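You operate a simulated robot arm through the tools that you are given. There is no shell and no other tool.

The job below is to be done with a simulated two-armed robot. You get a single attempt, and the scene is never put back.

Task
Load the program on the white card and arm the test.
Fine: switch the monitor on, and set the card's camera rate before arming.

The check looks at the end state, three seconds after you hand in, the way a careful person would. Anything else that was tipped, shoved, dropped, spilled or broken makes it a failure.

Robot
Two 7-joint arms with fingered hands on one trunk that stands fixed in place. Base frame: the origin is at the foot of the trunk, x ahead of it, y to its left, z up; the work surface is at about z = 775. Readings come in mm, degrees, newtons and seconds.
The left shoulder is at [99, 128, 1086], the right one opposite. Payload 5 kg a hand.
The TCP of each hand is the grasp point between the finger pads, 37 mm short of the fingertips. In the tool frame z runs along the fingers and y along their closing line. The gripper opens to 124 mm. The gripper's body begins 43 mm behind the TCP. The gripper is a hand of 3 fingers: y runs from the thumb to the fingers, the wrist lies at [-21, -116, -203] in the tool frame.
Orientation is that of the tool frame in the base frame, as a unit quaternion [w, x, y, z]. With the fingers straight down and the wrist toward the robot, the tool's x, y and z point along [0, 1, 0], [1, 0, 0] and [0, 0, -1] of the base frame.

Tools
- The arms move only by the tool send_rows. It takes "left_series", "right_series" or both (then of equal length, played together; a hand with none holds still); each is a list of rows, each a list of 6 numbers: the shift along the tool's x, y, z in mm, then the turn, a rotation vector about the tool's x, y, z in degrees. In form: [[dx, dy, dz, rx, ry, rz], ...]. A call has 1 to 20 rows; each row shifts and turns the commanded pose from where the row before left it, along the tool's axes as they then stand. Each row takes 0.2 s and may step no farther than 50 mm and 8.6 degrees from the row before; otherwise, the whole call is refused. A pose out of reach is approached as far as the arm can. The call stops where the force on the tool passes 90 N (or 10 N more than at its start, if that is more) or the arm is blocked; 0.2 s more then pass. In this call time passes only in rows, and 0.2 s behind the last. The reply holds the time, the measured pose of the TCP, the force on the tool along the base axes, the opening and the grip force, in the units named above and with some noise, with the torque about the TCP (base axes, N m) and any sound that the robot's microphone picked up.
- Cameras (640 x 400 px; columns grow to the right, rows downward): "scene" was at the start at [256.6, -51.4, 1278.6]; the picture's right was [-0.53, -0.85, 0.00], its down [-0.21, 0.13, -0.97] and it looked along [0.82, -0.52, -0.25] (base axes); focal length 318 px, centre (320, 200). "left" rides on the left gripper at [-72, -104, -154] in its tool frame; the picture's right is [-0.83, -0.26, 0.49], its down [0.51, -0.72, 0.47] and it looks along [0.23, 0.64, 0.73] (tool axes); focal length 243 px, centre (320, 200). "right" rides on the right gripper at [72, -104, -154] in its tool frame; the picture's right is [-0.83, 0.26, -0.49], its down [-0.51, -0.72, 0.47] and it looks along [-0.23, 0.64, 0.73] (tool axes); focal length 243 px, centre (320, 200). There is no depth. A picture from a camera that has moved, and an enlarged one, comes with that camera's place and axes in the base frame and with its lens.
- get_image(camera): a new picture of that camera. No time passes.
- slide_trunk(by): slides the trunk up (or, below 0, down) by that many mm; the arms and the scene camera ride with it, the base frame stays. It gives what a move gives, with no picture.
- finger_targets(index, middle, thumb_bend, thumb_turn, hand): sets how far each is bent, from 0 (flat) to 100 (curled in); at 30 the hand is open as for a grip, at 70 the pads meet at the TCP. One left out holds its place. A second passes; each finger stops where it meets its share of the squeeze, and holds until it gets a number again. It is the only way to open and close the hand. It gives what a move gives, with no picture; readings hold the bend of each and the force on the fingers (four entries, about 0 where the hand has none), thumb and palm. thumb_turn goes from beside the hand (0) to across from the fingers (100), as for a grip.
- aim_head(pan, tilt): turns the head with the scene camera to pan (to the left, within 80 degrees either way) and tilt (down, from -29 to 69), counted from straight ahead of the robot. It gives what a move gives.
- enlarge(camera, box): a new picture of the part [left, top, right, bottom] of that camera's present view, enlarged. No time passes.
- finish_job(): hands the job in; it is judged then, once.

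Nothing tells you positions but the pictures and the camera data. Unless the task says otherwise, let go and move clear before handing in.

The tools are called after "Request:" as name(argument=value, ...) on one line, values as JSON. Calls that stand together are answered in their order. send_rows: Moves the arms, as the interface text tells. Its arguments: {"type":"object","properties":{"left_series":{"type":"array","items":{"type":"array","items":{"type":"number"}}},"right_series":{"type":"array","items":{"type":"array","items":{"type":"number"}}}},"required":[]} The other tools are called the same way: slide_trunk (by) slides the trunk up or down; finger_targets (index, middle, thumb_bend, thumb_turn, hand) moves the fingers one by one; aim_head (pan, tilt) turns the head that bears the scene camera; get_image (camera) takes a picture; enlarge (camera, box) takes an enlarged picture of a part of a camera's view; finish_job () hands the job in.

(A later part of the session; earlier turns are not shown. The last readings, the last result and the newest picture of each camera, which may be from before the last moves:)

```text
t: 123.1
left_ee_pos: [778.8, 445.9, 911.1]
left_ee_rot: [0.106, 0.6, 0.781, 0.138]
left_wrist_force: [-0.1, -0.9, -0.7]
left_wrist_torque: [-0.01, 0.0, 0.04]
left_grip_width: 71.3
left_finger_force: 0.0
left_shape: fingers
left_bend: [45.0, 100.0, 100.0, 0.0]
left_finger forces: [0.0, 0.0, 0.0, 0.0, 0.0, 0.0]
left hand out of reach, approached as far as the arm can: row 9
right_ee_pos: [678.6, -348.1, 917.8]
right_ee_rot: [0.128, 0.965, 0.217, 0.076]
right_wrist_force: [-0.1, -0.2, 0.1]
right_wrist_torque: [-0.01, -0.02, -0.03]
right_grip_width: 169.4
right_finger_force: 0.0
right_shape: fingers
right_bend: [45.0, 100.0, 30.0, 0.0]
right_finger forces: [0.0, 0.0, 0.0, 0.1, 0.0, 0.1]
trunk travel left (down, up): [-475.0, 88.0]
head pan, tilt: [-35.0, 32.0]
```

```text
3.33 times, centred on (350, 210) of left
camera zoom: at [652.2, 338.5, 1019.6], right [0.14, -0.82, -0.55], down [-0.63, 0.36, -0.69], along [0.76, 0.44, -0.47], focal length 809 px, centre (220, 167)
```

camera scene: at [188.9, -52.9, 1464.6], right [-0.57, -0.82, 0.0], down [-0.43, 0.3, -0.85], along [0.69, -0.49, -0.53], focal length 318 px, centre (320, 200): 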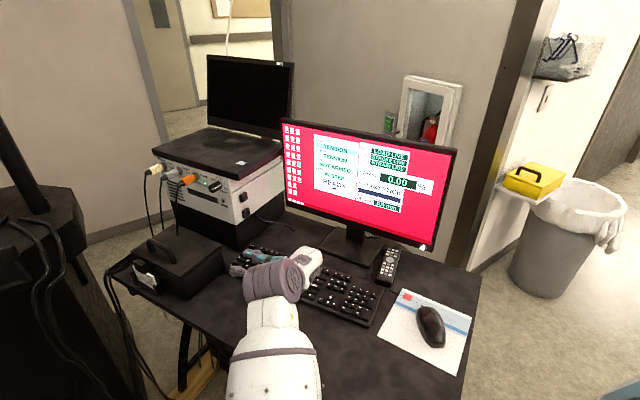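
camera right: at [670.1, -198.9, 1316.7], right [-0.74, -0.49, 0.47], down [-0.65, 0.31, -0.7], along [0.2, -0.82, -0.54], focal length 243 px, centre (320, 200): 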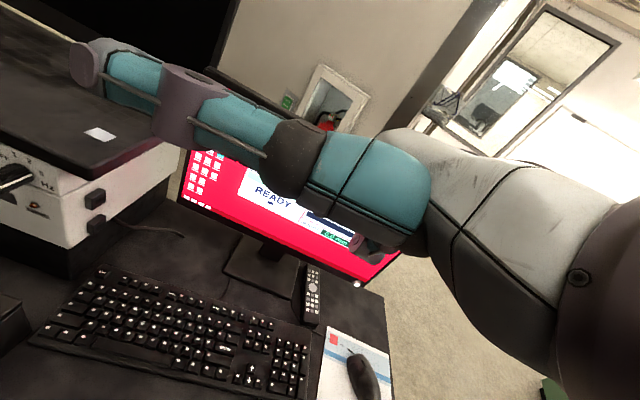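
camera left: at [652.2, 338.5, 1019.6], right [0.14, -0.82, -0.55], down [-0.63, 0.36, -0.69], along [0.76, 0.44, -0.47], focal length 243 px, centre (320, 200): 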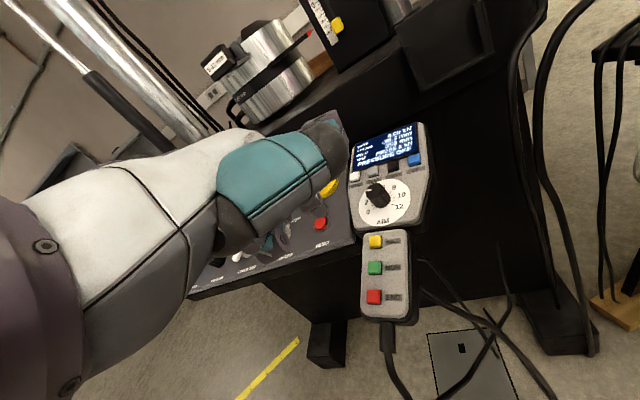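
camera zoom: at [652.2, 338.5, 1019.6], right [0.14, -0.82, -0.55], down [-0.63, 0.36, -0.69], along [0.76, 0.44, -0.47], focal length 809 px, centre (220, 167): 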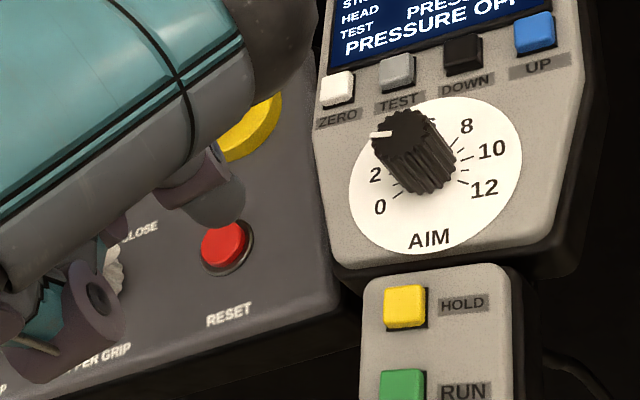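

The left arm needs the trunk lower, so I'll raise both hands first and then lower the trunk.

Request:
send_rows(right_series=[[3.7, 11.2, -38.2, 0, 0, 0], [3.7, 11.2, -38.2, 0, 0, 0], [3.7, 11.2, -38.2, 0, 0, 0], [3.7, 11.2, -38.2, 0, 0, 0], [3.7, 11.2, -38.2, 0, 0, 0], [3.7, 11.2, -38.2, 0, 0, 0], [3.7, 11.2, -38.2, 0, 0, 0], [3.7, 11.2, -38.2, 0, 0, 0], [3.7, 11.2, -38.2, 0, 0, 0], [3.7, 11.2, -38.2, 0, 0, 0]], left_series=[[0, 13.6, -37.5, 0, 0, 0], [0, 13.6, -37.5, 0, 0, 0], [0, 13.6, -37.5, 0, 0, 0], [0, 13.6, -37.5, 0, 0, 0], [0, 13.6, -37.5, 0, 0, 0], [0, 0, 0, 0, 0, 0], [0, 0, 0, 0, 0, 0], [0, 0, 0, 0, 0, 0], [0, 0, 0, 0, 0, 0], [0, 0, 0, 0, 0, 0]])

Request:
slide_trunk(by=-200)

Request:
aim_head(pan=22, tilt=30)

Request:
get_image(camera="left")

Request:
get_image(camera="scene")

```text
t: 125.3
left_ee_pos: [780.3, 445.7, 1112.0]
left_ee_rot: [0.107, 0.599, 0.781, 0.138]
left_wrist_force: [0.5, -0.9, 0.5]
left_wrist_torque: [-0.03, 0.01, 0.01]
left_grip_width: 71.5
left_finger_force: 0.0
left_shape: fingers
left_bend: [45.0, 100.0, 100.0, 0.0]
left_finger forces: [0.0, 0.1, 0.1, 0.0, 0.0, 0.0]
right_ee_pos: [679.0, -353.3, 1319.7]
right_ee_rot: [0.128, 0.965, 0.216, 0.077]
right_wrist_force: [-0.6, 0.6, -0.8]
right_wrist_torque: [-0.01, -0.04, 0.01]
right_grip_width: 169.4
right_finger_force: 0.1
right_shape: fingers
right_bend: [45.0, 100.0, 30.0, 0.0]
right_finger forces: [0.0, 0.0, 0.0, 0.0, 0.1, 0.1]
trunk travel left (down, up): [-475.0, 88.0]
head pan, tilt: [-35.0, 32.0]
```

```text
t: 127.5
left_ee_pos: [779.5, 446.6, 910.7]
left_ee_rot: [0.108, 0.599, 0.781, 0.14]
left_wrist_force: [0.5, -0.4, -0.5]
left_wrist_torque: [0.01, -0.02, 0.0]
left_grip_width: 71.4
left_finger_force: 0.0
left_shape: fingers
left_bend: [45.0, 100.0, 100.0, 0.0]
left_finger forces: [0.1, 0.1, 0.0, 0.0, 0.0, 0.1]
right_ee_pos: [678.9, -350.9, 1118.4]
right_ee_rot: [0.128, 0.965, 0.217, 0.077]
right_wrist_force: [-1.2, -1.0, 0.1]
right_wrist_torque: [0.02, -0.01, -0.01]
right_grip_width: 169.1
right_finger_force: 0.0
right_shape: fingers
right_bend: [45.0, 100.0, 30.0, 0.0]
right_finger forces: [0.0, 0.0, 0.0, 0.0, 0.0, 0.0]
trunk travel left (down, up): [-275.0, 288.0]
head pan, tilt: [-35.0, 32.0]
```

```text
t: 128.7
left_ee_pos: [778.7, 447.7, 910.8]
left_ee_rot: [0.107, 0.6, 0.781, 0.138]
left_wrist_force: [0.3, -0.5, 0.3]
left_wrist_torque: [0.0, 0.01, -0.01]
left_grip_width: 71.4
left_finger_force: 0.0
left_shape: fingers
left_bend: [45.0, 100.0, 100.0, 0.0]
left_finger forces: [0.1, 0.0, 0.1, 0.1, 0.0, 0.0]
right_ee_pos: [678.4, -351.4, 1117.1]
right_ee_rot: [0.128, 0.965, 0.216, 0.077]
right_wrist_force: [-0.9, 0.2, -0.1]
right_wrist_torque: [-0.02, 0.0, 0.0]
right_grip_width: 169.1
right_finger_force: 0.1
right_shape: fingers
right_bend: [45.0, 100.0, 30.0, 0.0]
right_finger forces: [0.0, 0.1, 0.1, 0.0, 0.0, 0.1]
trunk travel left (down, up): [-275.0, 288.0]
head pan, tilt: [22.0, 30.0]
```

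```text
taken
camera left: at [652.0, 339.4, 1019.0], right [0.14, -0.82, -0.55], down [-0.63, 0.36, -0.69], along [0.76, 0.44, -0.47], focal length 243 px, centre (320, 200)
```

left: 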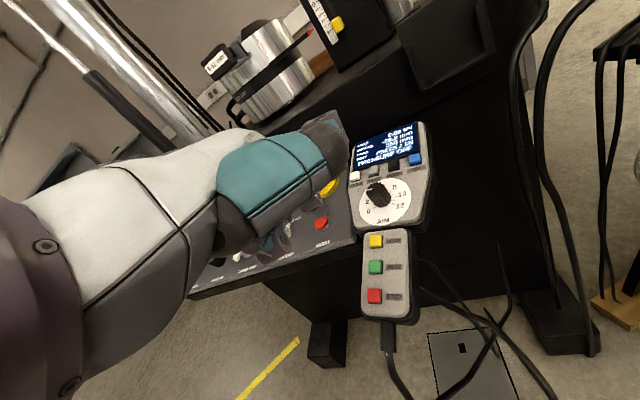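

```text
taken
camera scene: at [261.5, 32.2, 1253.7], right [0.37, -0.93, 0.0], down [-0.46, -0.19, -0.87], along [0.8, 0.32, -0.5], focal length 318 px, centre (320, 200)
```

scene: 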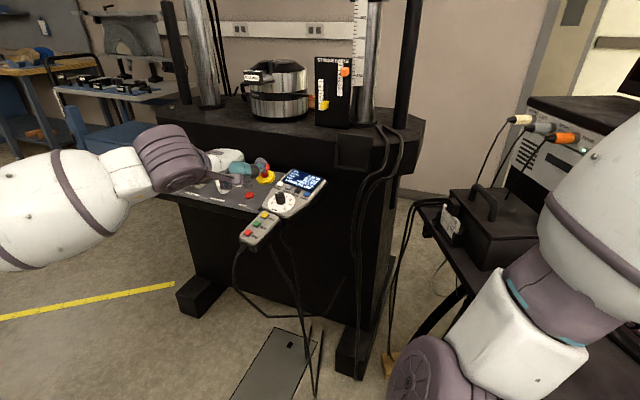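

Request:
send_rows(left_series=[[-5.5, -11.5, 31.4, 0, 0, 0], [-5.5, -11.5, 31.4, 0, 0, 0]])

Request:
enlarge(camera="left", box=[250, 150, 410, 270])

Request:
enlarge(camera="scene", box=[190, 140, 340, 260])

```text
t: 129.3
left_ee_pos: [781.1, 437.8, 841.9]
left_ee_rot: [0.107, 0.599, 0.781, 0.139]
left_wrist_force: [0.7, -0.1, -0.1]
left_wrist_torque: [0.03, -0.01, -0.02]
left_grip_width: 71.4
left_finger_force: 0.1
left_shape: fingers
left_bend: [45.0, 100.0, 100.0, 0.0]
left_finger forces: [0.1, 0.0, 0.0, 0.0, 0.0, 0.1]
right_ee_pos: [678.5, -350.5, 1117.3]
right_ee_rot: [0.127, 0.965, 0.216, 0.076]
right_wrist_force: [0.0, 0.0, 0.1]
right_wrist_torque: [0.02, 0.05, -0.02]
right_grip_width: 169.0
right_finger_force: 0.1
right_shape: fingers
right_bend: [45.0, 100.0, 30.0, 0.0]
right_finger forces: [0.1, 0.0, 0.0, 0.0, 0.0, 0.0]
trunk travel left (down, up): [-275.0, 288.0]
head pan, tilt: [22.0, 30.0]
```

```text
3.33 times, centred on (330, 210) of left
camera zoom: at [654.9, 329.8, 952.1], right [0.14, -0.82, -0.55], down [-0.63, 0.36, -0.69], along [0.76, 0.45, -0.47], focal length 809 px, centre (287, 167)
```

zoom: 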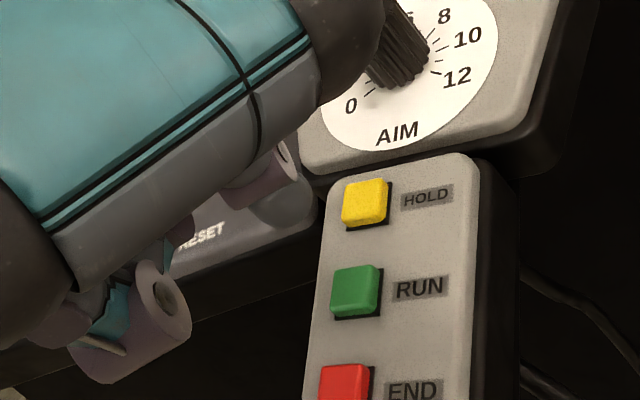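

```text
3.33 times, centred on (265, 200) of scene
camera zoom: at [261.8, 32.6, 1253.6], right [0.37, -0.93, 0.0], down [-0.46, -0.19, -0.87], along [0.8, 0.32, -0.5], focal length 1061 px, centre (503, 200)
```

zoom: 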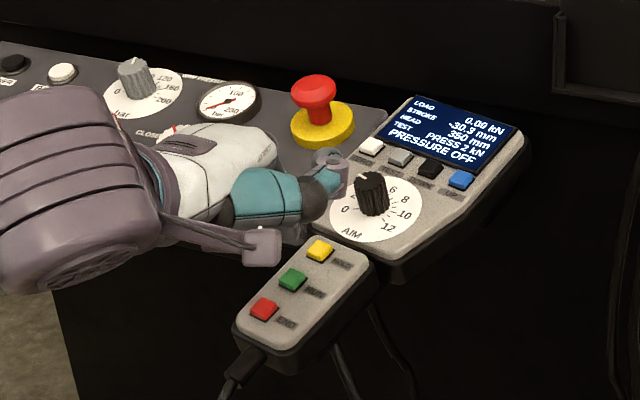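

Request:
send_rows(left_series=[[0, -3.4, 9.4, 0, 0, 0], [0, -3.4, 9.4, 0, 0, 0], [0, -2.4, 6.6, 0, 0, 0]])

Request:
enlarge(camera="left", box=[250, 150, 410, 270])

Request:
enlarge(camera="scene", box=[190, 140, 340, 260])

```text
t: 130.1
left_ee_pos: [781.0, 436.3, 815.9]
left_ee_rot: [0.108, 0.6, 0.781, 0.138]
left_wrist_force: [0.0, 0.5, 0.8]
left_wrist_torque: [-0.02, -0.01, -0.02]
left_grip_width: 71.5
left_finger_force: 0.0
left_shape: fingers
left_bend: [45.0, 100.0, 100.0, 0.0]
left_finger forces: [0.0, 0.1, 0.1, 0.0, 0.0, 0.0]
right_ee_pos: [678.9, -351.1, 1118.1]
right_ee_rot: [0.128, 0.965, 0.216, 0.077]
right_wrist_force: [0.4, -0.8, 0.1]
right_wrist_torque: [-0.03, 0.01, 0.0]
right_grip_width: 169.1
right_finger_force: 0.0
right_shape: fingers
right_bend: [45.0, 100.0, 30.0, 0.0]
right_finger forces: [0.1, 0.0, 0.1, 0.0, 0.0, 0.0]
trunk travel left (down, up): [-275.0, 288.0]
head pan, tilt: [22.0, 30.0]
```

```text
3.33 times, centred on (330, 210) of left
camera zoom: at [654.6, 329.4, 924.9], right [0.14, -0.82, -0.55], down [-0.63, 0.36, -0.69], along [0.76, 0.44, -0.47], focal length 809 px, centre (287, 167)
```

zoom: 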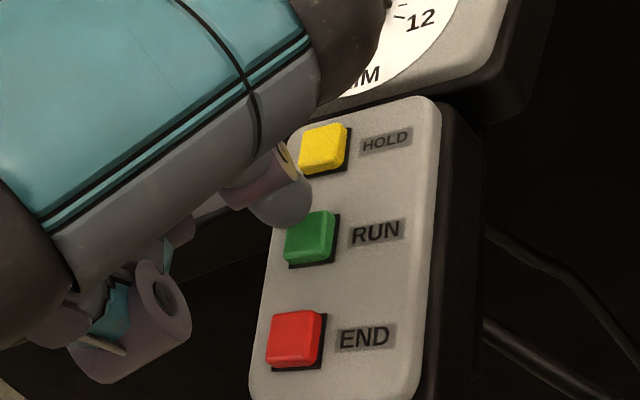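

```text
3.33 times, centred on (265, 200) of scene
camera zoom: at [261.7, 32.4, 1253.7], right [0.37, -0.93, 0.0], down [-0.46, -0.19, -0.87], along [0.8, 0.32, -0.5], focal length 1061 px, centre (503, 200)
```

zoom: 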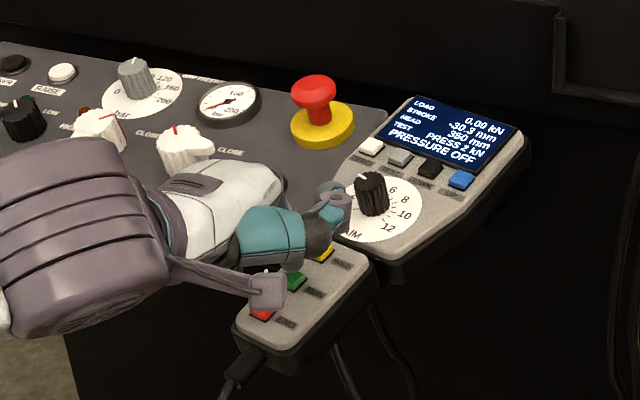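

Request:
send_rows(left_series=[[-1.5, -2, 5.6, 0, 0, 0], [0, -1.4, 3.7, 0, 0, 0]])

Request:
enlarge(camera="left", box=[250, 150, 410, 270])

```text
t: 130.7
left_ee_pos: [781.7, 435.3, 808.9]
left_ee_rot: [0.107, 0.6, 0.781, 0.139]
left_wrist_force: [0.4, -1.5, 0.8]
left_wrist_torque: [0.02, -0.09, -0.01]
left_grip_width: 71.5
left_finger_force: 1.1
left_shape: fingers
left_bend: [45.0, 100.0, 100.0, 0.0]
left_finger forces: [1.6, 0.1, 0.0, 0.1, 0.0, 0.0]
right_ee_pos: [678.1, -351.6, 1118.5]
right_ee_rot: [0.128, 0.965, 0.217, 0.078]
right_wrist_force: [0.6, -0.6, -0.1]
right_wrist_torque: [-0.02, 0.01, -0.01]
right_grip_width: 169.3
right_finger_force: 0.0
right_shape: fingers
right_bend: [45.0, 100.0, 30.0, 0.0]
right_finger forces: [0.0, 0.0, 0.0, 0.1, 0.0, 0.1]
trunk travel left (down, up): [-275.0, 288.0]
head pan, tilt: [22.0, 30.0]
heard: click
```

```text
3.33 times, centred on (330, 210) of left
camera zoom: at [654.7, 327.8, 916.5], right [0.14, -0.82, -0.55], down [-0.63, 0.36, -0.69], along [0.76, 0.44, -0.47], focal length 809 px, centre (287, 167)
```

zoom: 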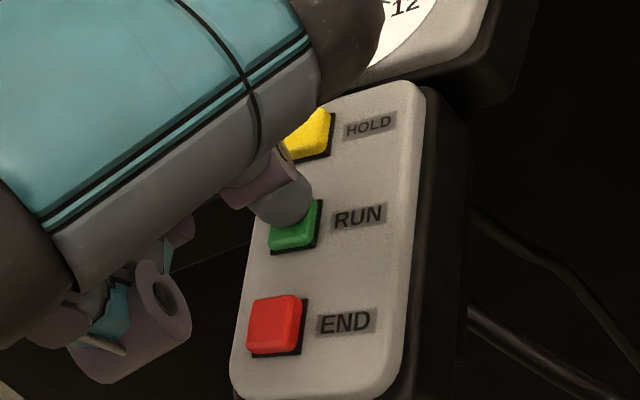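

RUN clicked. I'll lift off and read both displays.

Request:
send_rows(left_series=[[0, 6, -17, 0, 0, 0], [0, 13.6, -37.5, 0, 0, 0], [0, 13.6, -37.5, 0, 0, 0]])

Request:
enlarge(camera="scene", box=[190, 140, 340, 260])

Request:
aim_head(pan=-42, tilt=15)

Request:
get_image(camera="scene")

Request:
get_image(camera="right")

```text
t: 131.5
left_ee_pos: [782.5, 434.1, 906.1]
left_ee_rot: [0.107, 0.599, 0.781, 0.139]
left_wrist_force: [-0.7, 0.1, 1.0]
left_wrist_torque: [-0.02, 0.02, 0.0]
left_grip_width: 71.2
left_finger_force: 0.1
left_shape: fingers
left_bend: [45.0, 100.0, 100.0, 0.0]
left_finger forces: [0.1, 0.0, 0.0, 0.0, 0.1, 0.0]
right_ee_pos: [677.2, -351.3, 1117.9]
right_ee_rot: [0.128, 0.965, 0.217, 0.077]
right_wrist_force: [0.2, 0.1, -0.1]
right_wrist_torque: [0.04, 0.01, 0.03]
right_grip_width: 169.3
right_finger_force: 0.1
right_shape: fingers
right_bend: [45.0, 100.0, 30.0, 0.0]
right_finger forces: [0.2, 0.0, 0.0, 0.0, 0.0, 0.0]
trunk travel left (down, up): [-275.0, 288.0]
head pan, tilt: [22.0, 30.0]
```

```text
3.33 times, centred on (265, 200) of scene
camera zoom: at [261.1, 31.9, 1253.8], right [0.37, -0.93, 0.0], down [-0.46, -0.19, -0.87], along [0.8, 0.32, -0.5], focal length 1061 px, centre (503, 200)
```

zoom: 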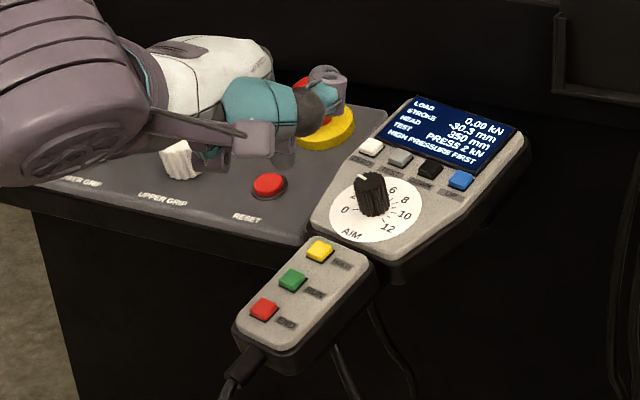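

```text
t: 132.8
left_ee_pos: [782.4, 435.4, 905.1]
left_ee_rot: [0.106, 0.599, 0.781, 0.138]
left_wrist_force: [0.5, -0.6, 0.1]
left_wrist_torque: [-0.04, -0.01, 0.04]
left_grip_width: 71.4
left_finger_force: 0.1
left_shape: fingers
left_bend: [45.0, 100.0, 100.0, 0.0]
left_finger forces: [0.1, 0.0, 0.0, 0.0, 0.0, 0.0]
right_ee_pos: [678.3, -351.5, 1116.9]
right_ee_rot: [0.128, 0.965, 0.217, 0.077]
right_wrist_force: [-0.2, -0.3, -0.8]
right_wrist_torque: [0.04, -0.01, 0.02]
right_grip_width: 169.3
right_finger_force: 0.1
right_shape: fingers
right_bend: [45.0, 100.0, 30.0, 0.0]
right_finger forces: [0.0, 0.0, 0.0, 0.1, 0.0, 0.0]
trunk travel left (down, up): [-275.0, 288.0]
head pan, tilt: [-42.0, 15.0]
```

```text
taken
camera scene: at [247.1, -64.1, 1277.9], right [-0.67, -0.74, 0.0], down [-0.19, 0.17, -0.97], along [0.72, -0.65, -0.26], focal length 318 px, centre (320, 200)
```

scene: 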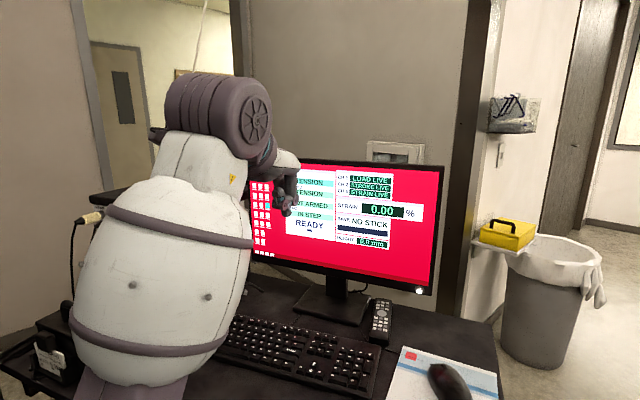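

```text
taken
camera right: at [670.9, -196.6, 1242.1], right [-0.74, -0.49, 0.47], down [-0.64, 0.31, -0.7], along [0.2, -0.82, -0.54], focal length 243 px, centre (320, 200)
```

right: 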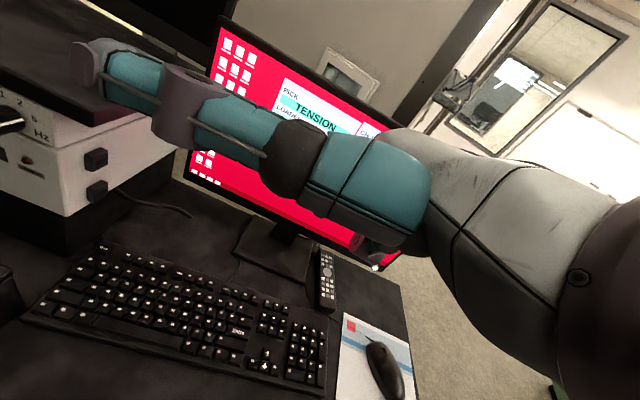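

The frame now says HIGH PRESSURE FIRST. That is its own test, and the PC still shows NOT ARMED. Before touching pressure I'll look more closely at the screen, the remote and the mouse for another way to arm.

Request:
enlarge(camera="scene", box=[240, 160, 440, 290])

Request:
enlarge(camera="right", box=[290, 230, 430, 400])

Request:
enlarge(camera="right", box=[20, 230, 200, 370])

Request:
enlarge(camera="scene", box=[360, 290, 500, 400])

```text
3.08 times, centred on (340, 225) of scene
camera zoom: at [247.1, -64.1, 1277.9], right [-0.67, -0.74, 0.0], down [-0.19, 0.17, -0.97], along [0.72, -0.65, -0.26], focal length 979 px, centre (258, 123)
```

zoom: 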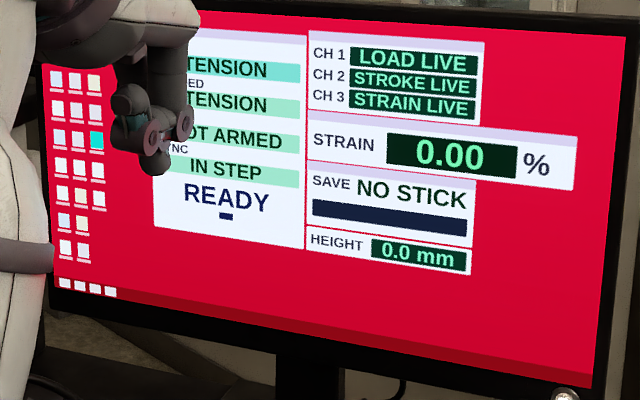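

```text
2.35 times, centred on (360, 315) of right
camera zoom: at [670.9, -196.6, 1242.1], right [-0.74, -0.49, 0.47], down [-0.64, 0.31, -0.7], along [0.2, -0.82, -0.54], focal length 571 px, centre (226, -71)
```

zoom: 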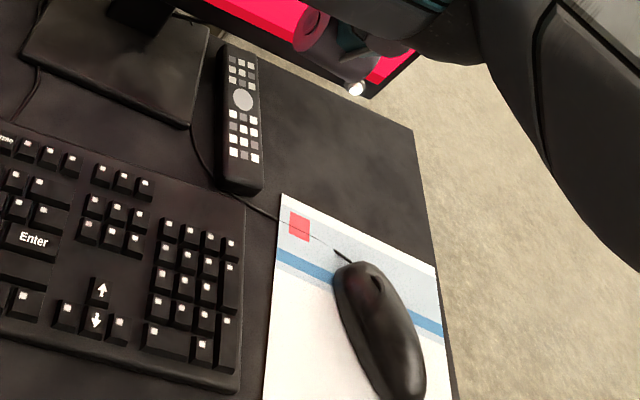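

```text
2.86 times, centred on (110, 300) of right
camera zoom: at [670.9, -196.6, 1242.1], right [-0.74, -0.49, 0.47], down [-0.64, 0.31, -0.7], along [0.2, -0.82, -0.54], focal length 693 px, centre (920, -86)
```

zoom: 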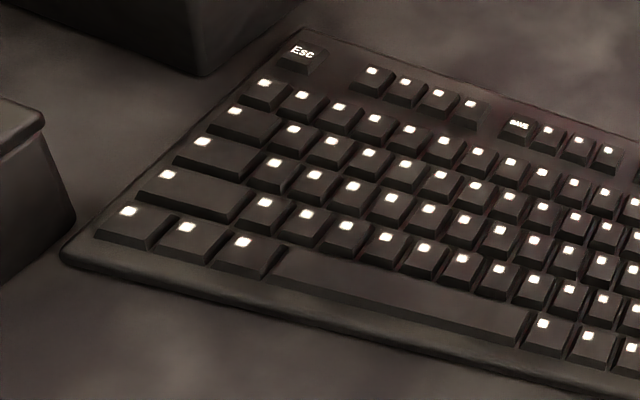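

```text
3.64 times, centred on (430, 345) of scene
camera zoom: at [247.1, -64.1, 1277.9], right [-0.67, -0.74, 0.0], down [-0.19, 0.17, -0.97], along [0.72, -0.65, -0.26], focal length 1157 px, centre (-80, -327)
```

zoom: 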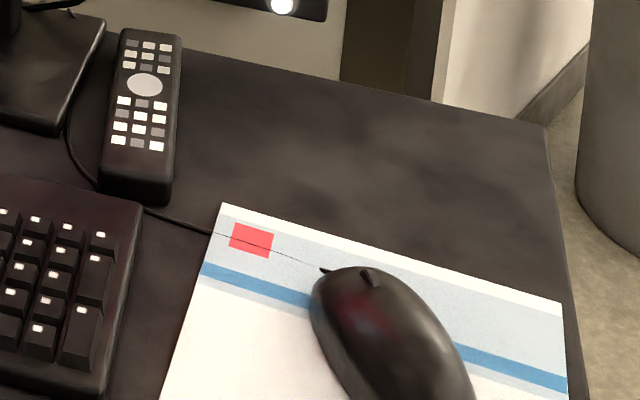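

No other arm control is labelled. The remaining harmless checks are on the keyboard, so I'll raise the trunk again and step through the pick list to see if it holds an ARM entry.

Request:
slide_trunk(by=200)

Request:
send_rows(right_series=[[-3.7, -11.2, 38.2, 0, 0, 0], [-3.7, -11.2, 38.2, 0, 0, 0], [-3.7, -11.2, 38.2, 0, 0, 0], [-3.7, -11.2, 38.2, 0, 0, 0], [-3.7, -11.2, 38.2, 0, 0, 0], [-3.7, -11.2, 38.2, 0, 0, 0], [-3.7, -11.2, 38.2, 0, 0, 0], [-3.7, -11.2, 38.2, 0, 0, 0], [-3.7, -11.2, 38.2, 0, 0, 0], [-3.7, -11.2, 38.2, 0, 0, 0], [-3.7, -11.2, 38.2, 0, 0, 0], [-30, -15.9, -7.6, 0, 0, 0], [-30, -15.9, -7.6, 0, 0, 0]])

Request:
aim_head(pan=-35, tilt=32)

Request:
enlarge(camera="right", box=[240, 170, 430, 310])

```text
t: 135.0
left_ee_pos: [781.1, 435.9, 1103.6]
left_ee_rot: [0.105, 0.599, 0.782, 0.137]
left_wrist_force: [0.1, -0.2, -0.5]
left_wrist_torque: [0.01, -0.01, -0.01]
left_grip_width: 71.2
left_finger_force: 0.0
left_shape: fingers
left_bend: [45.0, 100.0, 100.0, 0.0]
left_finger forces: [0.0, 0.0, 0.1, 0.0, 0.0, 0.1]
right_ee_pos: [678.4, -351.4, 1316.9]
right_ee_rot: [0.128, 0.965, 0.217, 0.077]
right_wrist_force: [0.0, 0.3, 0.5]
right_wrist_torque: [-0.02, -0.02, -0.03]
right_grip_width: 169.3
right_finger_force: 0.0
right_shape: fingers
right_bend: [45.0, 100.0, 30.0, 0.0]
right_finger forces: [0.0, 0.0, 0.1, 0.1, 0.0, 0.0]
trunk travel left (down, up): [-475.0, 88.0]
head pan, tilt: [-42.0, 15.0]
```

```text
t: 137.8
left_ee_pos: [780.1, 434.9, 1105.4]
left_ee_rot: [0.106, 0.599, 0.781, 0.139]
left_wrist_force: [-0.1, 0.3, 1.3]
left_wrist_torque: [0.01, -0.02, -0.01]
left_grip_width: 71.4
left_finger_force: 0.1
left_shape: fingers
left_bend: [45.0, 100.0, 100.0, 0.0]
left_finger forces: [0.0, 0.1, 0.1, 0.0, 0.0, 0.1]
right_ee_pos: [610.4, -347.2, 878.3]
right_ee_rot: [0.129, 0.965, 0.217, 0.078]
right_wrist_force: [-0.1, 0.9, 0.0]
right_wrist_torque: [0.03, -0.04, -0.02]
right_grip_width: 169.5
right_finger_force: 0.1
right_shape: fingers
right_bend: [45.0, 100.0, 30.0, 0.0]
right_finger forces: [0.1, 0.0, 0.0, 0.0, 0.0, 0.0]
trunk travel left (down, up): [-475.0, 88.0]
head pan, tilt: [-42.0, 15.0]
```

```text
t: 138.6
left_ee_pos: [782.2, 435.8, 1104.0]
left_ee_rot: [0.106, 0.6, 0.781, 0.138]
left_wrist_force: [-0.3, -1.3, -0.9]
left_wrist_torque: [0.01, 0.04, -0.01]
left_grip_width: 71.4
left_finger_force: 0.0
left_shape: fingers
left_bend: [45.0, 100.0, 100.0, 0.0]
left_finger forces: [0.0, 0.0, 0.0, 0.0, 0.0, 0.1]
right_ee_pos: [610.6, -347.9, 879.2]
right_ee_rot: [0.129, 0.965, 0.216, 0.076]
right_wrist_force: [0.0, 0.8, -0.6]
right_wrist_torque: [-0.01, -0.02, 0.0]
right_grip_width: 169.5
right_finger_force: 0.0
right_shape: fingers
right_bend: [45.0, 100.0, 30.0, 0.0]
right_finger forces: [0.0, 0.1, 0.0, 0.0, 0.0, 0.0]
trunk travel left (down, up): [-475.0, 88.0]
head pan, tilt: [-35.0, 32.0]
```

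```text
2.86 times, centred on (335, 240) of right
camera zoom: at [603.8, -192.6, 1002.1], right [-0.74, -0.49, 0.47], down [-0.65, 0.31, -0.7], along [0.2, -0.82, -0.54], focal length 693 px, centre (277, 86)
```

zoom: 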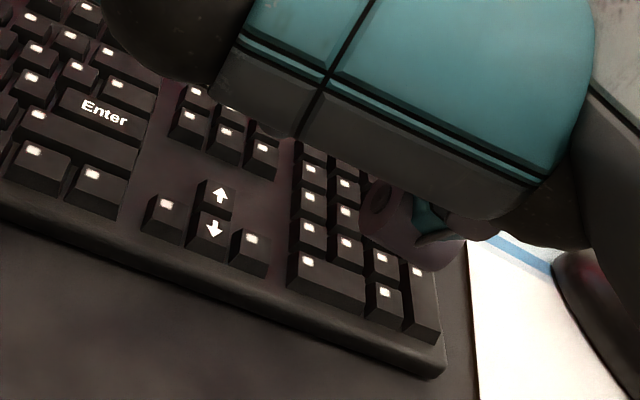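

Request:
send_rows(right_series=[[-2.3, -7, 24, 0, 0, 0], [-2.3, -7, 24, 0, 0, 0], [-0.5, -1.7, 5.7, 0, 0, 0], [-0.4, -1.2, 4.2, 0, 0, 0], [-0.3, -1, 3.5, 0, 0, 0]])

Request:
enlarge(camera="scene", box=[280, 115, 460, 235])

```text
t: 139.8
left_ee_pos: [780.5, 435.5, 1105.6]
left_ee_rot: [0.107, 0.6, 0.781, 0.137]
left_wrist_force: [0.5, -0.7, 0.1]
left_wrist_torque: [-0.03, 0.01, -0.01]
left_grip_width: 71.6
left_finger_force: 0.1
left_shape: fingers
left_bend: [45.0, 100.0, 100.0, 0.0]
left_finger forces: [0.0, 0.0, 0.0, 0.0, 0.0, 0.0]
right_ee_pos: [607.9, -346.1, 815.4]
right_ee_rot: [0.128, 0.965, 0.217, 0.078]
right_wrist_force: [-1.2, 0.4, 4.7]
right_wrist_torque: [-0.22, -0.18, 0.03]
right_grip_width: 169.5
right_finger_force: 2.4
right_shape: fingers
right_bend: [44.0, 100.0, 30.0, 0.0]
right_finger forces: [5.3, 0.1, 0.1, 0.0, 0.0, 0.1]
trunk travel left (down, up): [-475.0, 88.0]
head pan, tilt: [-35.0, 32.0]
heard: click
```

```text
3.33 times, centred on (370, 175) of scene
camera zoom: at [188.2, -52.4, 1464.8], right [-0.57, -0.82, 0.0], down [-0.43, 0.3, -0.85], along [0.69, -0.49, -0.53], focal length 1061 px, centre (153, 283)
```

zoom: 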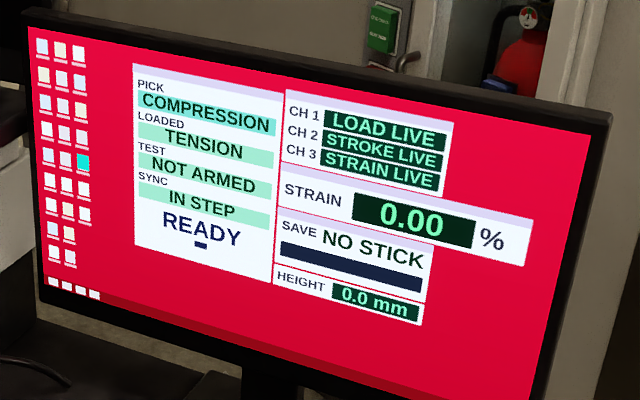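

Request:
send_rows(right_series=[[0.9, 2.8, -9.5, 0, 0, 0], [0, 0, 0, 0, 0, 0], [-0.8, -2.5, 8.6, 0, 0, 0]])

Request:
enlarge(camera="scene", box=[280, 115, 460, 235])

Request:
send_rows(right_series=[[0.8, 2.5, -8.6, 0, 0, 0], [0, 0, 0, 0, 0, 0], [-0.8, -2.5, 8.6, 0, 0, 0]])

Request:
enlarge(camera="scene", box=[280, 115, 460, 235])

```text
t: 140.6
left_ee_pos: [781.0, 436.5, 1104.4]
left_ee_rot: [0.106, 0.599, 0.782, 0.139]
left_wrist_force: [-0.5, 0.1, 0.3]
left_wrist_torque: [-0.02, -0.01, 0.02]
left_grip_width: 71.2
left_finger_force: 0.0
left_shape: fingers
left_bend: [45.0, 100.0, 100.0, 0.0]
left_finger forces: [0.0, 0.0, 0.0, 0.0, 0.0, 0.0]
right_ee_pos: [609.0, -346.2, 816.3]
right_ee_rot: [0.129, 0.965, 0.217, 0.078]
right_wrist_force: [-0.3, 0.6, 3.9]
right_wrist_torque: [-0.13, -0.09, -0.02]
right_grip_width: 169.5
right_finger_force: 1.7
right_shape: fingers
right_bend: [45.0, 100.0, 30.0, 0.0]
right_finger forces: [3.5, 0.0, 0.0, 0.0, 0.0, 0.0]
trunk travel left (down, up): [-475.0, 88.0]
head pan, tilt: [-35.0, 32.0]
heard: click
```

```text
3.33 times, centred on (370, 175) of scene
camera zoom: at [188.5, -52.7, 1464.7], right [-0.57, -0.82, 0.0], down [-0.43, 0.3, -0.85], along [0.69, -0.49, -0.53], focal length 1061 px, centre (153, 283)
```

zoom: 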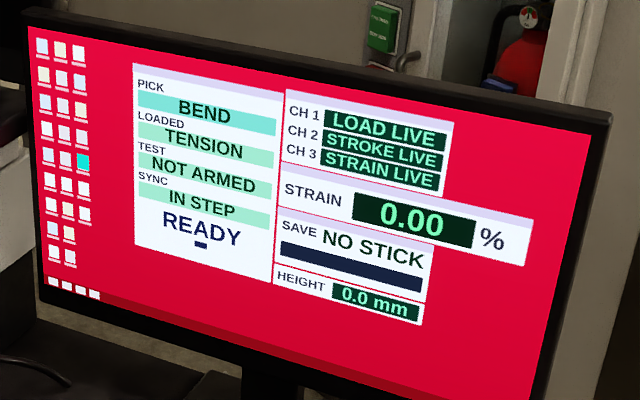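

```text
t: 141.4
left_ee_pos: [781.5, 436.7, 1104.7]
left_ee_rot: [0.107, 0.599, 0.781, 0.138]
left_wrist_force: [0.5, 0.0, 0.7]
left_wrist_torque: [0.0, -0.02, -0.03]
left_grip_width: 71.4
left_finger_force: 0.0
left_shape: fingers
left_bend: [45.0, 100.0, 100.0, 0.0]
left_finger forces: [0.0, 0.1, 0.1, 0.0, 0.0, 0.0]
right_ee_pos: [609.5, -347.3, 816.6]
right_ee_rot: [0.128, 0.965, 0.216, 0.077]
right_wrist_force: [-0.8, 1.1, 2.2]
right_wrist_torque: [-0.14, -0.14, 0.02]
right_grip_width: 169.3
right_finger_force: 2.0
right_shape: fingers
right_bend: [45.0, 100.0, 30.0, 0.0]
right_finger forces: [3.8, 0.0, 0.1, 0.0, 0.0, 0.0]
trunk travel left (down, up): [-475.0, 88.0]
head pan, tilt: [-35.0, 32.0]
heard: click
```

```text
3.33 times, centred on (370, 175) of scene
camera zoom: at [188.5, -52.7, 1464.7], right [-0.57, -0.82, 0.0], down [-0.43, 0.3, -0.85], along [0.69, -0.49, -0.53], focal length 1061 px, centre (153, 283)
```

zoom: 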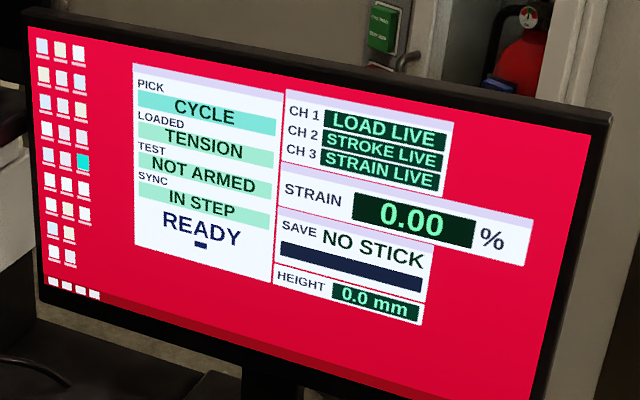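

The list only holds BEND, CYCLE, TENSION and COMPRESSION. One more press returns it to TENSION, and I'll zoom in on the small mark under READY.

Request:
send_rows(right_series=[[0.8, 2.5, -8.6, 0, 0, 0], [0, 0, 0, 0, 0, 0], [-0.8, -2.5, 8.6, 0, 0, 0], [0.8, 2.5, -8.6, 0, 0, 0], [2, 6, -21, 0, 0, 0]])

Request:
enlarge(camera="scene", box=[312, 130, 362, 195])

Request:
enlarge(camera="left", box=[440, 100, 640, 260])

```text
t: 142.6
left_ee_pos: [782.6, 435.5, 1105.4]
left_ee_rot: [0.106, 0.6, 0.781, 0.138]
left_wrist_force: [0.1, -0.6, -0.2]
left_wrist_torque: [-0.04, 0.0, -0.03]
left_grip_width: 71.4
left_finger_force: 0.0
left_shape: fingers
left_bend: [45.0, 100.0, 100.0, 0.0]
left_finger forces: [0.1, 0.0, 0.0, 0.0, 0.1, 0.0]
right_ee_pos: [608.2, -345.2, 845.4]
right_ee_rot: [0.129, 0.965, 0.215, 0.076]
right_wrist_force: [-0.8, -0.7, 0.0]
right_wrist_torque: [-0.01, 0.0, -0.03]
right_grip_width: 169.4
right_finger_force: 0.0
right_shape: fingers
right_bend: [45.0, 100.0, 30.0, 0.0]
right_finger forces: [0.1, 0.0, 0.0, 0.0, 0.0, 0.0]
trunk travel left (down, up): [-475.0, 88.0]
head pan, tilt: [-35.0, 32.0]
heard: click
```

```text
6.15 times, centred on (337, 162) of scene
camera zoom: at [188.8, -52.8, 1464.6], right [-0.57, -0.82, 0.0], down [-0.43, 0.3, -0.85], along [0.69, -0.49, -0.53], focal length 1958 px, centre (215, 431)
```

zoom: 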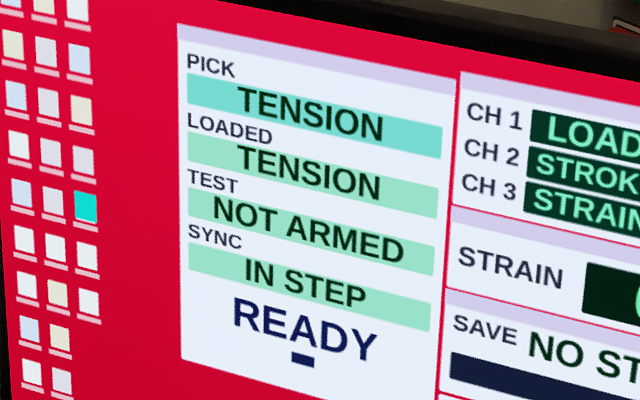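

```text
2.50 times, centred on (540, 180) of left
camera zoom: at [654.7, 327.4, 1213.2], right [0.14, -0.82, -0.55], down [-0.63, 0.36, -0.69], along [0.76, 0.44, -0.47], focal length 606 px, centre (-230, 250)
```

zoom: 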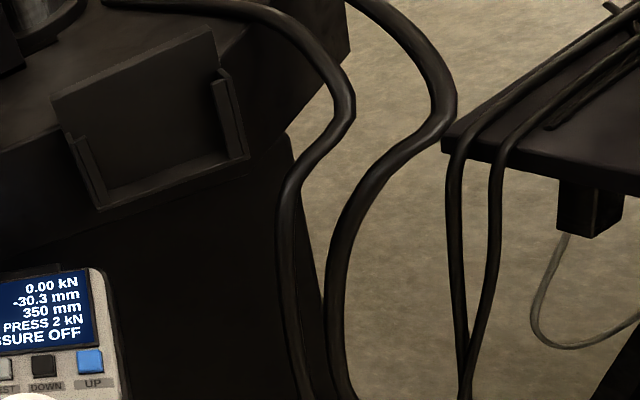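

PICK is back on TENSION. The keypad's grey TEST key is the next reversible candidate, so I'll raise the right hand, lower the trunk and move the left finger over it.

Request:
send_rows(right_series=[[30, 15.9, 7.6, 0, 0, 0], [30, 15.9, 7.6, 0, 0, 0], [3.7, 11.2, -38.2, 0, 0, 0], [3.7, 11.2, -38.2, 0, 0, 0], [3.7, 11.2, -38.2, 0, 0, 0], [3.7, 11.2, -38.2, 0, 0, 0], [3.7, 11.2, -38.2, 0, 0, 0], [3.7, 11.2, -38.2, 0, 0, 0], [3.7, 11.2, -38.2, 0, 0, 0], [3.7, 11.2, -38.2, 0, 0, 0], [3.7, 11.2, -38.2, 0, 0, 0], [3.7, 11.2, -38.2, 0, 0, 0], [3.7, 11.2, -38.2, 0, 0, 0], [3.7, 11.2, -38.2, 0, 0, 0]])

Request:
slide_trunk(by=-220)

Request:
aim_head(pan=22, tilt=30)

Request:
get_image(camera="left")

```text
t: 145.6
left_ee_pos: [781.0, 435.7, 1105.0]
left_ee_rot: [0.107, 0.6, 0.781, 0.138]
left_wrist_force: [0.4, 0.1, -0.4]
left_wrist_torque: [0.02, -0.01, -0.03]
left_grip_width: 71.4
left_finger_force: 0.0
left_shape: fingers
left_bend: [45.0, 100.0, 100.0, 0.0]
left_finger forces: [0.0, 0.1, 0.0, 0.0, 0.0, 0.1]
right_ee_pos: [677.0, -352.3, 1326.7]
right_ee_rot: [0.128, 0.965, 0.216, 0.077]
right_wrist_force: [0.0, 0.2, -0.3]
right_wrist_torque: [0.01, 0.01, 0.03]
right_grip_width: 169.1
right_finger_force: 0.0
right_shape: fingers
right_bend: [45.0, 100.0, 30.0, 0.0]
right_finger forces: [0.0, 0.0, 0.0, 0.1, 0.0, 0.0]
trunk travel left (down, up): [-475.0, 88.0]
head pan, tilt: [-35.0, 32.0]
```

```text
t: 147.9
left_ee_pos: [781.0, 435.0, 885.2]
left_ee_rot: [0.107, 0.599, 0.781, 0.139]
left_wrist_force: [-0.2, 0.8, 0.0]
left_wrist_torque: [-0.02, -0.03, -0.01]
left_grip_width: 71.4
left_finger_force: 0.1
left_shape: fingers
left_bend: [45.0, 100.0, 100.0, 0.0]
left_finger forces: [0.0, 0.1, 0.0, 0.0, 0.1, 0.0]
right_ee_pos: [678.0, -351.7, 1105.6]
right_ee_rot: [0.129, 0.965, 0.217, 0.077]
right_wrist_force: [-0.1, -0.4, 0.2]
right_wrist_torque: [-0.02, -0.07, 0.03]
right_grip_width: 169.1
right_finger_force: 0.0
right_shape: fingers
right_bend: [45.0, 100.0, 30.0, 0.0]
right_finger forces: [0.0, 0.0, 0.0, 0.1, 0.1, 0.0]
trunk travel left (down, up): [-255.0, 308.0]
head pan, tilt: [-35.0, 32.0]
```

```text
t: 149.2
left_ee_pos: [782.2, 434.6, 884.1]
left_ee_rot: [0.106, 0.599, 0.782, 0.138]
left_wrist_force: [-0.2, -0.1, 0.1]
left_wrist_torque: [0.0, 0.01, -0.03]
left_grip_width: 71.3
left_finger_force: 0.1
left_shape: fingers
left_bend: [45.0, 100.0, 100.0, 0.0]
left_finger forces: [0.1, 0.0, 0.0, 0.0, 0.1, 0.0]
right_ee_pos: [678.3, -350.6, 1105.5]
right_ee_rot: [0.128, 0.965, 0.216, 0.077]
right_wrist_force: [0.4, 0.0, -0.9]
right_wrist_torque: [0.02, -0.01, 0.0]
right_grip_width: 169.1
right_finger_force: 0.1
right_shape: fingers
right_bend: [45.0, 100.0, 30.0, 0.0]
right_finger forces: [0.1, 0.0, 0.1, 0.1, 0.0, 0.0]
trunk travel left (down, up): [-255.0, 308.0]
head pan, tilt: [22.0, 30.0]
```

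```text
taken
camera left: at [654.9, 327.3, 993.1], right [0.14, -0.82, -0.55], down [-0.63, 0.36, -0.69], along [0.76, 0.44, -0.47], focal length 243 px, centre (320, 200)
```

left: 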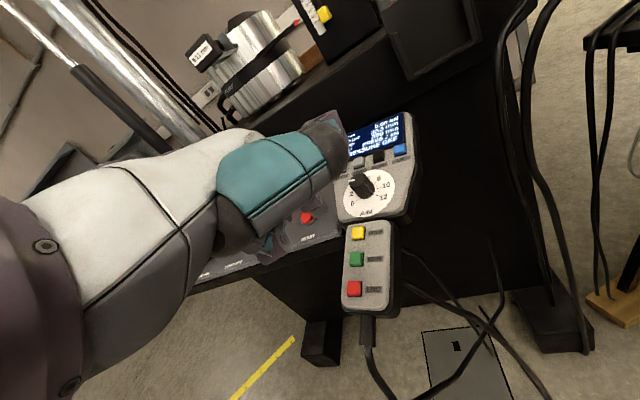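

Request:
send_rows(left_series=[[0, 8.5, -23.5, 0, 0, 0], [0, 8.5, -23.5, 0, 0, 0], [-14.45, 30.8, 11.2, 0, 0, 0], [-14.45, 30.8, 11.2, 0, 0, 0], [-14.45, 30.8, 11.2, 0, 0, 0], [-14.45, 30.8, 11.2, 0, 0, 0]])

Request:
get_image(camera="left")

Request:
enlarge(camera="scene", box=[190, 120, 340, 240])

```text
t: 150.6
left_ee_pos: [924.2, 413.4, 934.4]
left_ee_rot: [0.105, 0.599, 0.781, 0.138]
left_wrist_force: [0.5, -0.5, -0.1]
left_wrist_torque: [0.06, 0.01, 0.03]
left_grip_width: 71.5
left_finger_force: 0.0
left_shape: fingers
left_bend: [45.0, 100.0, 100.0, 0.0]
left_finger forces: [0.0, 0.0, 0.0, 0.1, 0.1, 0.0]
right_ee_pos: [680.8, -351.3, 1104.4]
right_ee_rot: [0.128, 0.965, 0.216, 0.076]
right_wrist_force: [0.2, 0.1, 0.5]
right_wrist_torque: [0.02, -0.01, 0.01]
right_grip_width: 169.3
right_finger_force: 0.0
right_shape: fingers
right_bend: [45.0, 100.0, 30.0, 0.0]
right_finger forces: [0.0, 0.1, 0.0, 0.0, 0.0, 0.0]
trunk travel left (down, up): [-255.0, 308.0]
head pan, tilt: [22.0, 30.0]
```

```text
taken
camera left: at [797.5, 306.3, 1042.3], right [0.14, -0.82, -0.55], down [-0.63, 0.36, -0.69], along [0.76, 0.45, -0.47], focal length 243 px, centre (320, 200)
```

left: 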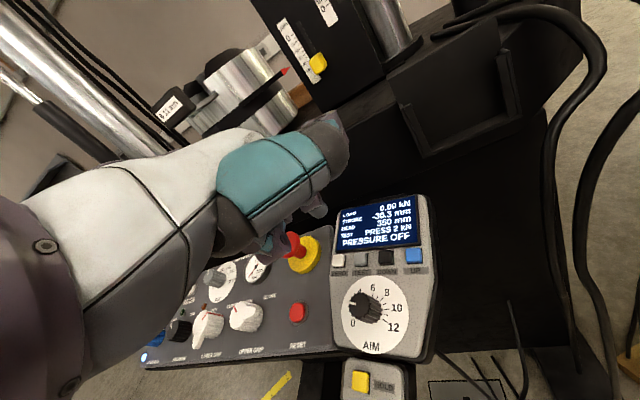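

```text
3.33 times, centred on (265, 180) of scene
camera zoom: at [268.2, 32.0, 1232.4], right [0.37, -0.93, 0.0], down [-0.46, -0.19, -0.87], along [0.8, 0.32, -0.5], focal length 1061 px, centre (503, 267)
```

zoom: 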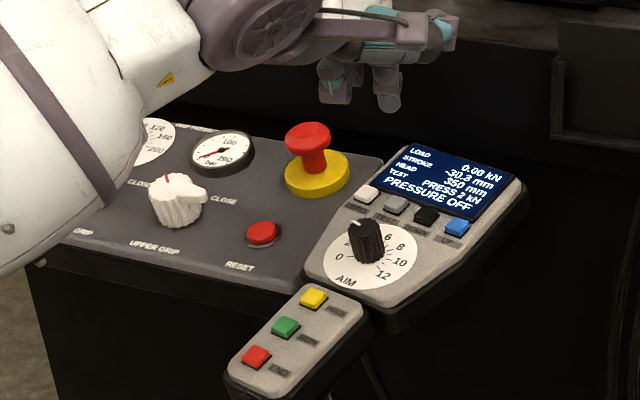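

Request:
send_rows(left_series=[[-0.5, -8.5, 28.8, 0, 0, 0], [-0.5, -8.5, 28.8, 0, 0, 0]])

Request:
enlarge(camera="left", box=[250, 150, 410, 270])

Request:
enlarge(camera="scene", box=[220, 120, 340, 210])

```text
t: 151.2
left_ee_pos: [928.0, 415.5, 875.4]
left_ee_rot: [0.107, 0.6, 0.781, 0.138]
left_wrist_force: [0.1, 0.3, 0.2]
left_wrist_torque: [0.0, 0.03, -0.01]
left_grip_width: 71.3
left_finger_force: 0.1
left_shape: fingers
left_bend: [45.0, 100.0, 100.0, 0.0]
left_finger forces: [0.0, 0.1, 0.0, 0.0, 0.0, 0.0]
right_ee_pos: [678.5, -350.9, 1106.2]
right_ee_rot: [0.127, 0.965, 0.217, 0.076]
right_wrist_force: [0.6, 0.0, 0.5]
right_wrist_torque: [-0.01, 0.02, 0.0]
right_grip_width: 169.3
right_finger_force: 0.1
right_shape: fingers
right_bend: [45.0, 100.0, 30.0, 0.0]
right_finger forces: [0.0, 0.0, 0.1, 0.0, 0.1, 0.1]
trunk travel left (down, up): [-255.0, 308.0]
head pan, tilt: [22.0, 30.0]
```

```text
3.33 times, centred on (330, 210) of left
camera zoom: at [800.1, 307.3, 983.7], right [0.14, -0.82, -0.55], down [-0.63, 0.36, -0.69], along [0.76, 0.44, -0.47], focal length 809 px, centre (287, 167)
```

zoom: 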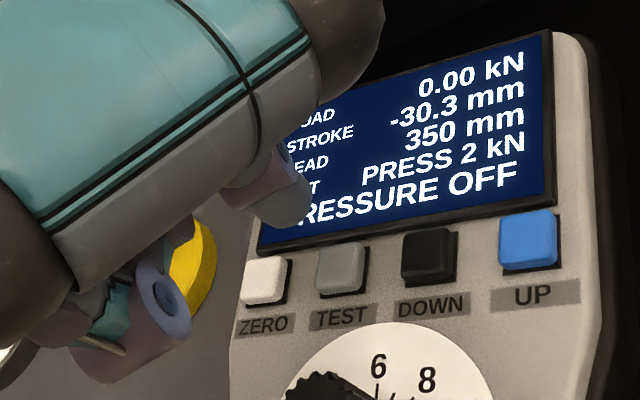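

```text
4.44 times, centred on (280, 165) of scene
camera zoom: at [267.4, 32.6, 1232.6], right [0.37, -0.93, 0.0], down [-0.46, -0.19, -0.87], along [0.8, 0.32, -0.5], focal length 1414 px, centre (498, 356)
```

zoom: 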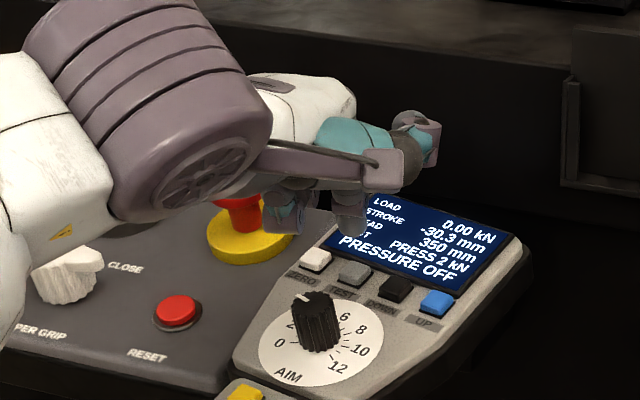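

Request:
send_rows(left_series=[[-1.5, -3.4, 9.4, 0, 0, 0], [0, -2.7, 7.5, 0, 0, 0]])

Request:
enlarge(camera="left", box=[250, 150, 410, 270])

```text
t: 151.8
left_ee_pos: [926.8, 413.6, 857.0]
left_ee_rot: [0.106, 0.599, 0.781, 0.138]
left_wrist_force: [-0.5, -0.1, -0.1]
left_wrist_torque: [-0.04, 0.0, -0.02]
left_grip_width: 71.4
left_finger_force: 0.1
left_shape: fingers
left_bend: [45.0, 100.0, 100.0, 0.0]
left_finger forces: [0.0, 0.1, 0.0, 0.0, 0.0, 0.0]
right_ee_pos: [677.9, -351.4, 1105.7]
right_ee_rot: [0.129, 0.965, 0.216, 0.076]
right_wrist_force: [0.2, -0.1, -0.5]
right_wrist_torque: [0.02, -0.02, 0.01]
right_grip_width: 169.4
right_finger_force: 0.1
right_shape: fingers
right_bend: [45.0, 100.0, 30.0, 0.0]
right_finger forces: [0.1, 0.0, 0.0, 0.0, 0.0, 0.1]
trunk travel left (down, up): [-255.0, 308.0]
head pan, tilt: [22.0, 30.0]
```

```text
3.33 times, centred on (330, 210) of left
camera zoom: at [800.3, 304.9, 965.6], right [0.14, -0.82, -0.55], down [-0.63, 0.36, -0.69], along [0.76, 0.44, -0.47], focal length 809 px, centre (287, 167)
```

zoom: 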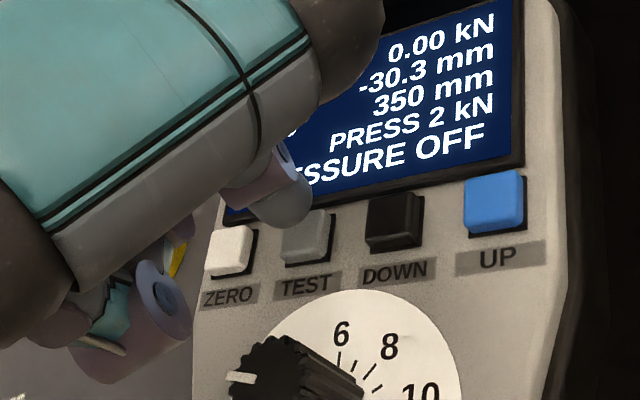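

Request:
send_rows(left_series=[[0.8, -4.4, 3.7, 0, 0, 0], [0, -1, 2.8, 0, 0, 0], [0, -0.7, 1.9, 0, 0, 0]])

Request:
enlarge(camera="left", box=[250, 150, 410, 270])

```text
t: 152.6
left_ee_pos: [924.7, 411.9, 847.1]
left_ee_rot: [0.106, 0.599, 0.781, 0.139]
left_wrist_force: [-0.2, -0.1, 0.9]
left_wrist_torque: [0.04, -0.08, -0.01]
left_grip_width: 71.3
left_finger_force: 0.5
left_shape: fingers
left_bend: [45.0, 100.0, 100.0, 0.0]
left_finger forces: [1.0, 0.0, 0.0, 0.0, 0.0, 0.0]
right_ee_pos: [678.0, -350.7, 1105.4]
right_ee_rot: [0.128, 0.965, 0.217, 0.077]
right_wrist_force: [-0.2, -0.1, 0.4]
right_wrist_torque: [-0.01, 0.0, -0.01]
right_grip_width: 169.2
right_finger_force: 0.0
right_shape: fingers
right_bend: [45.0, 100.0, 30.0, 0.0]
right_finger forces: [0.0, 0.1, 0.0, 0.0, 0.0, 0.0]
trunk travel left (down, up): [-255.0, 308.0]
head pan, tilt: [22.0, 30.0]
```

```text
3.33 times, centred on (330, 210) of left
camera zoom: at [797.3, 304.2, 955.9], right [0.14, -0.82, -0.55], down [-0.63, 0.36, -0.69], along [0.76, 0.44, -0.47], focal length 809 px, centre (287, 167)
```

zoom: 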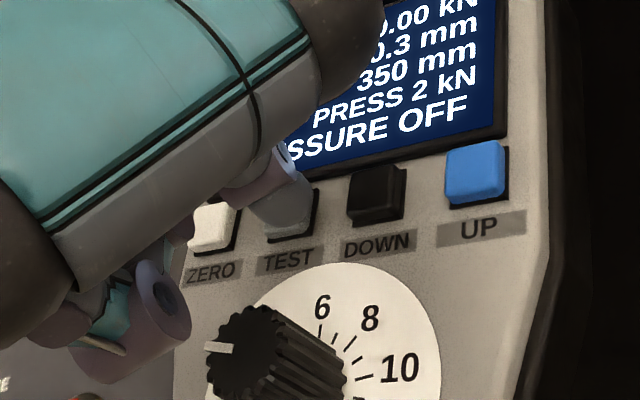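

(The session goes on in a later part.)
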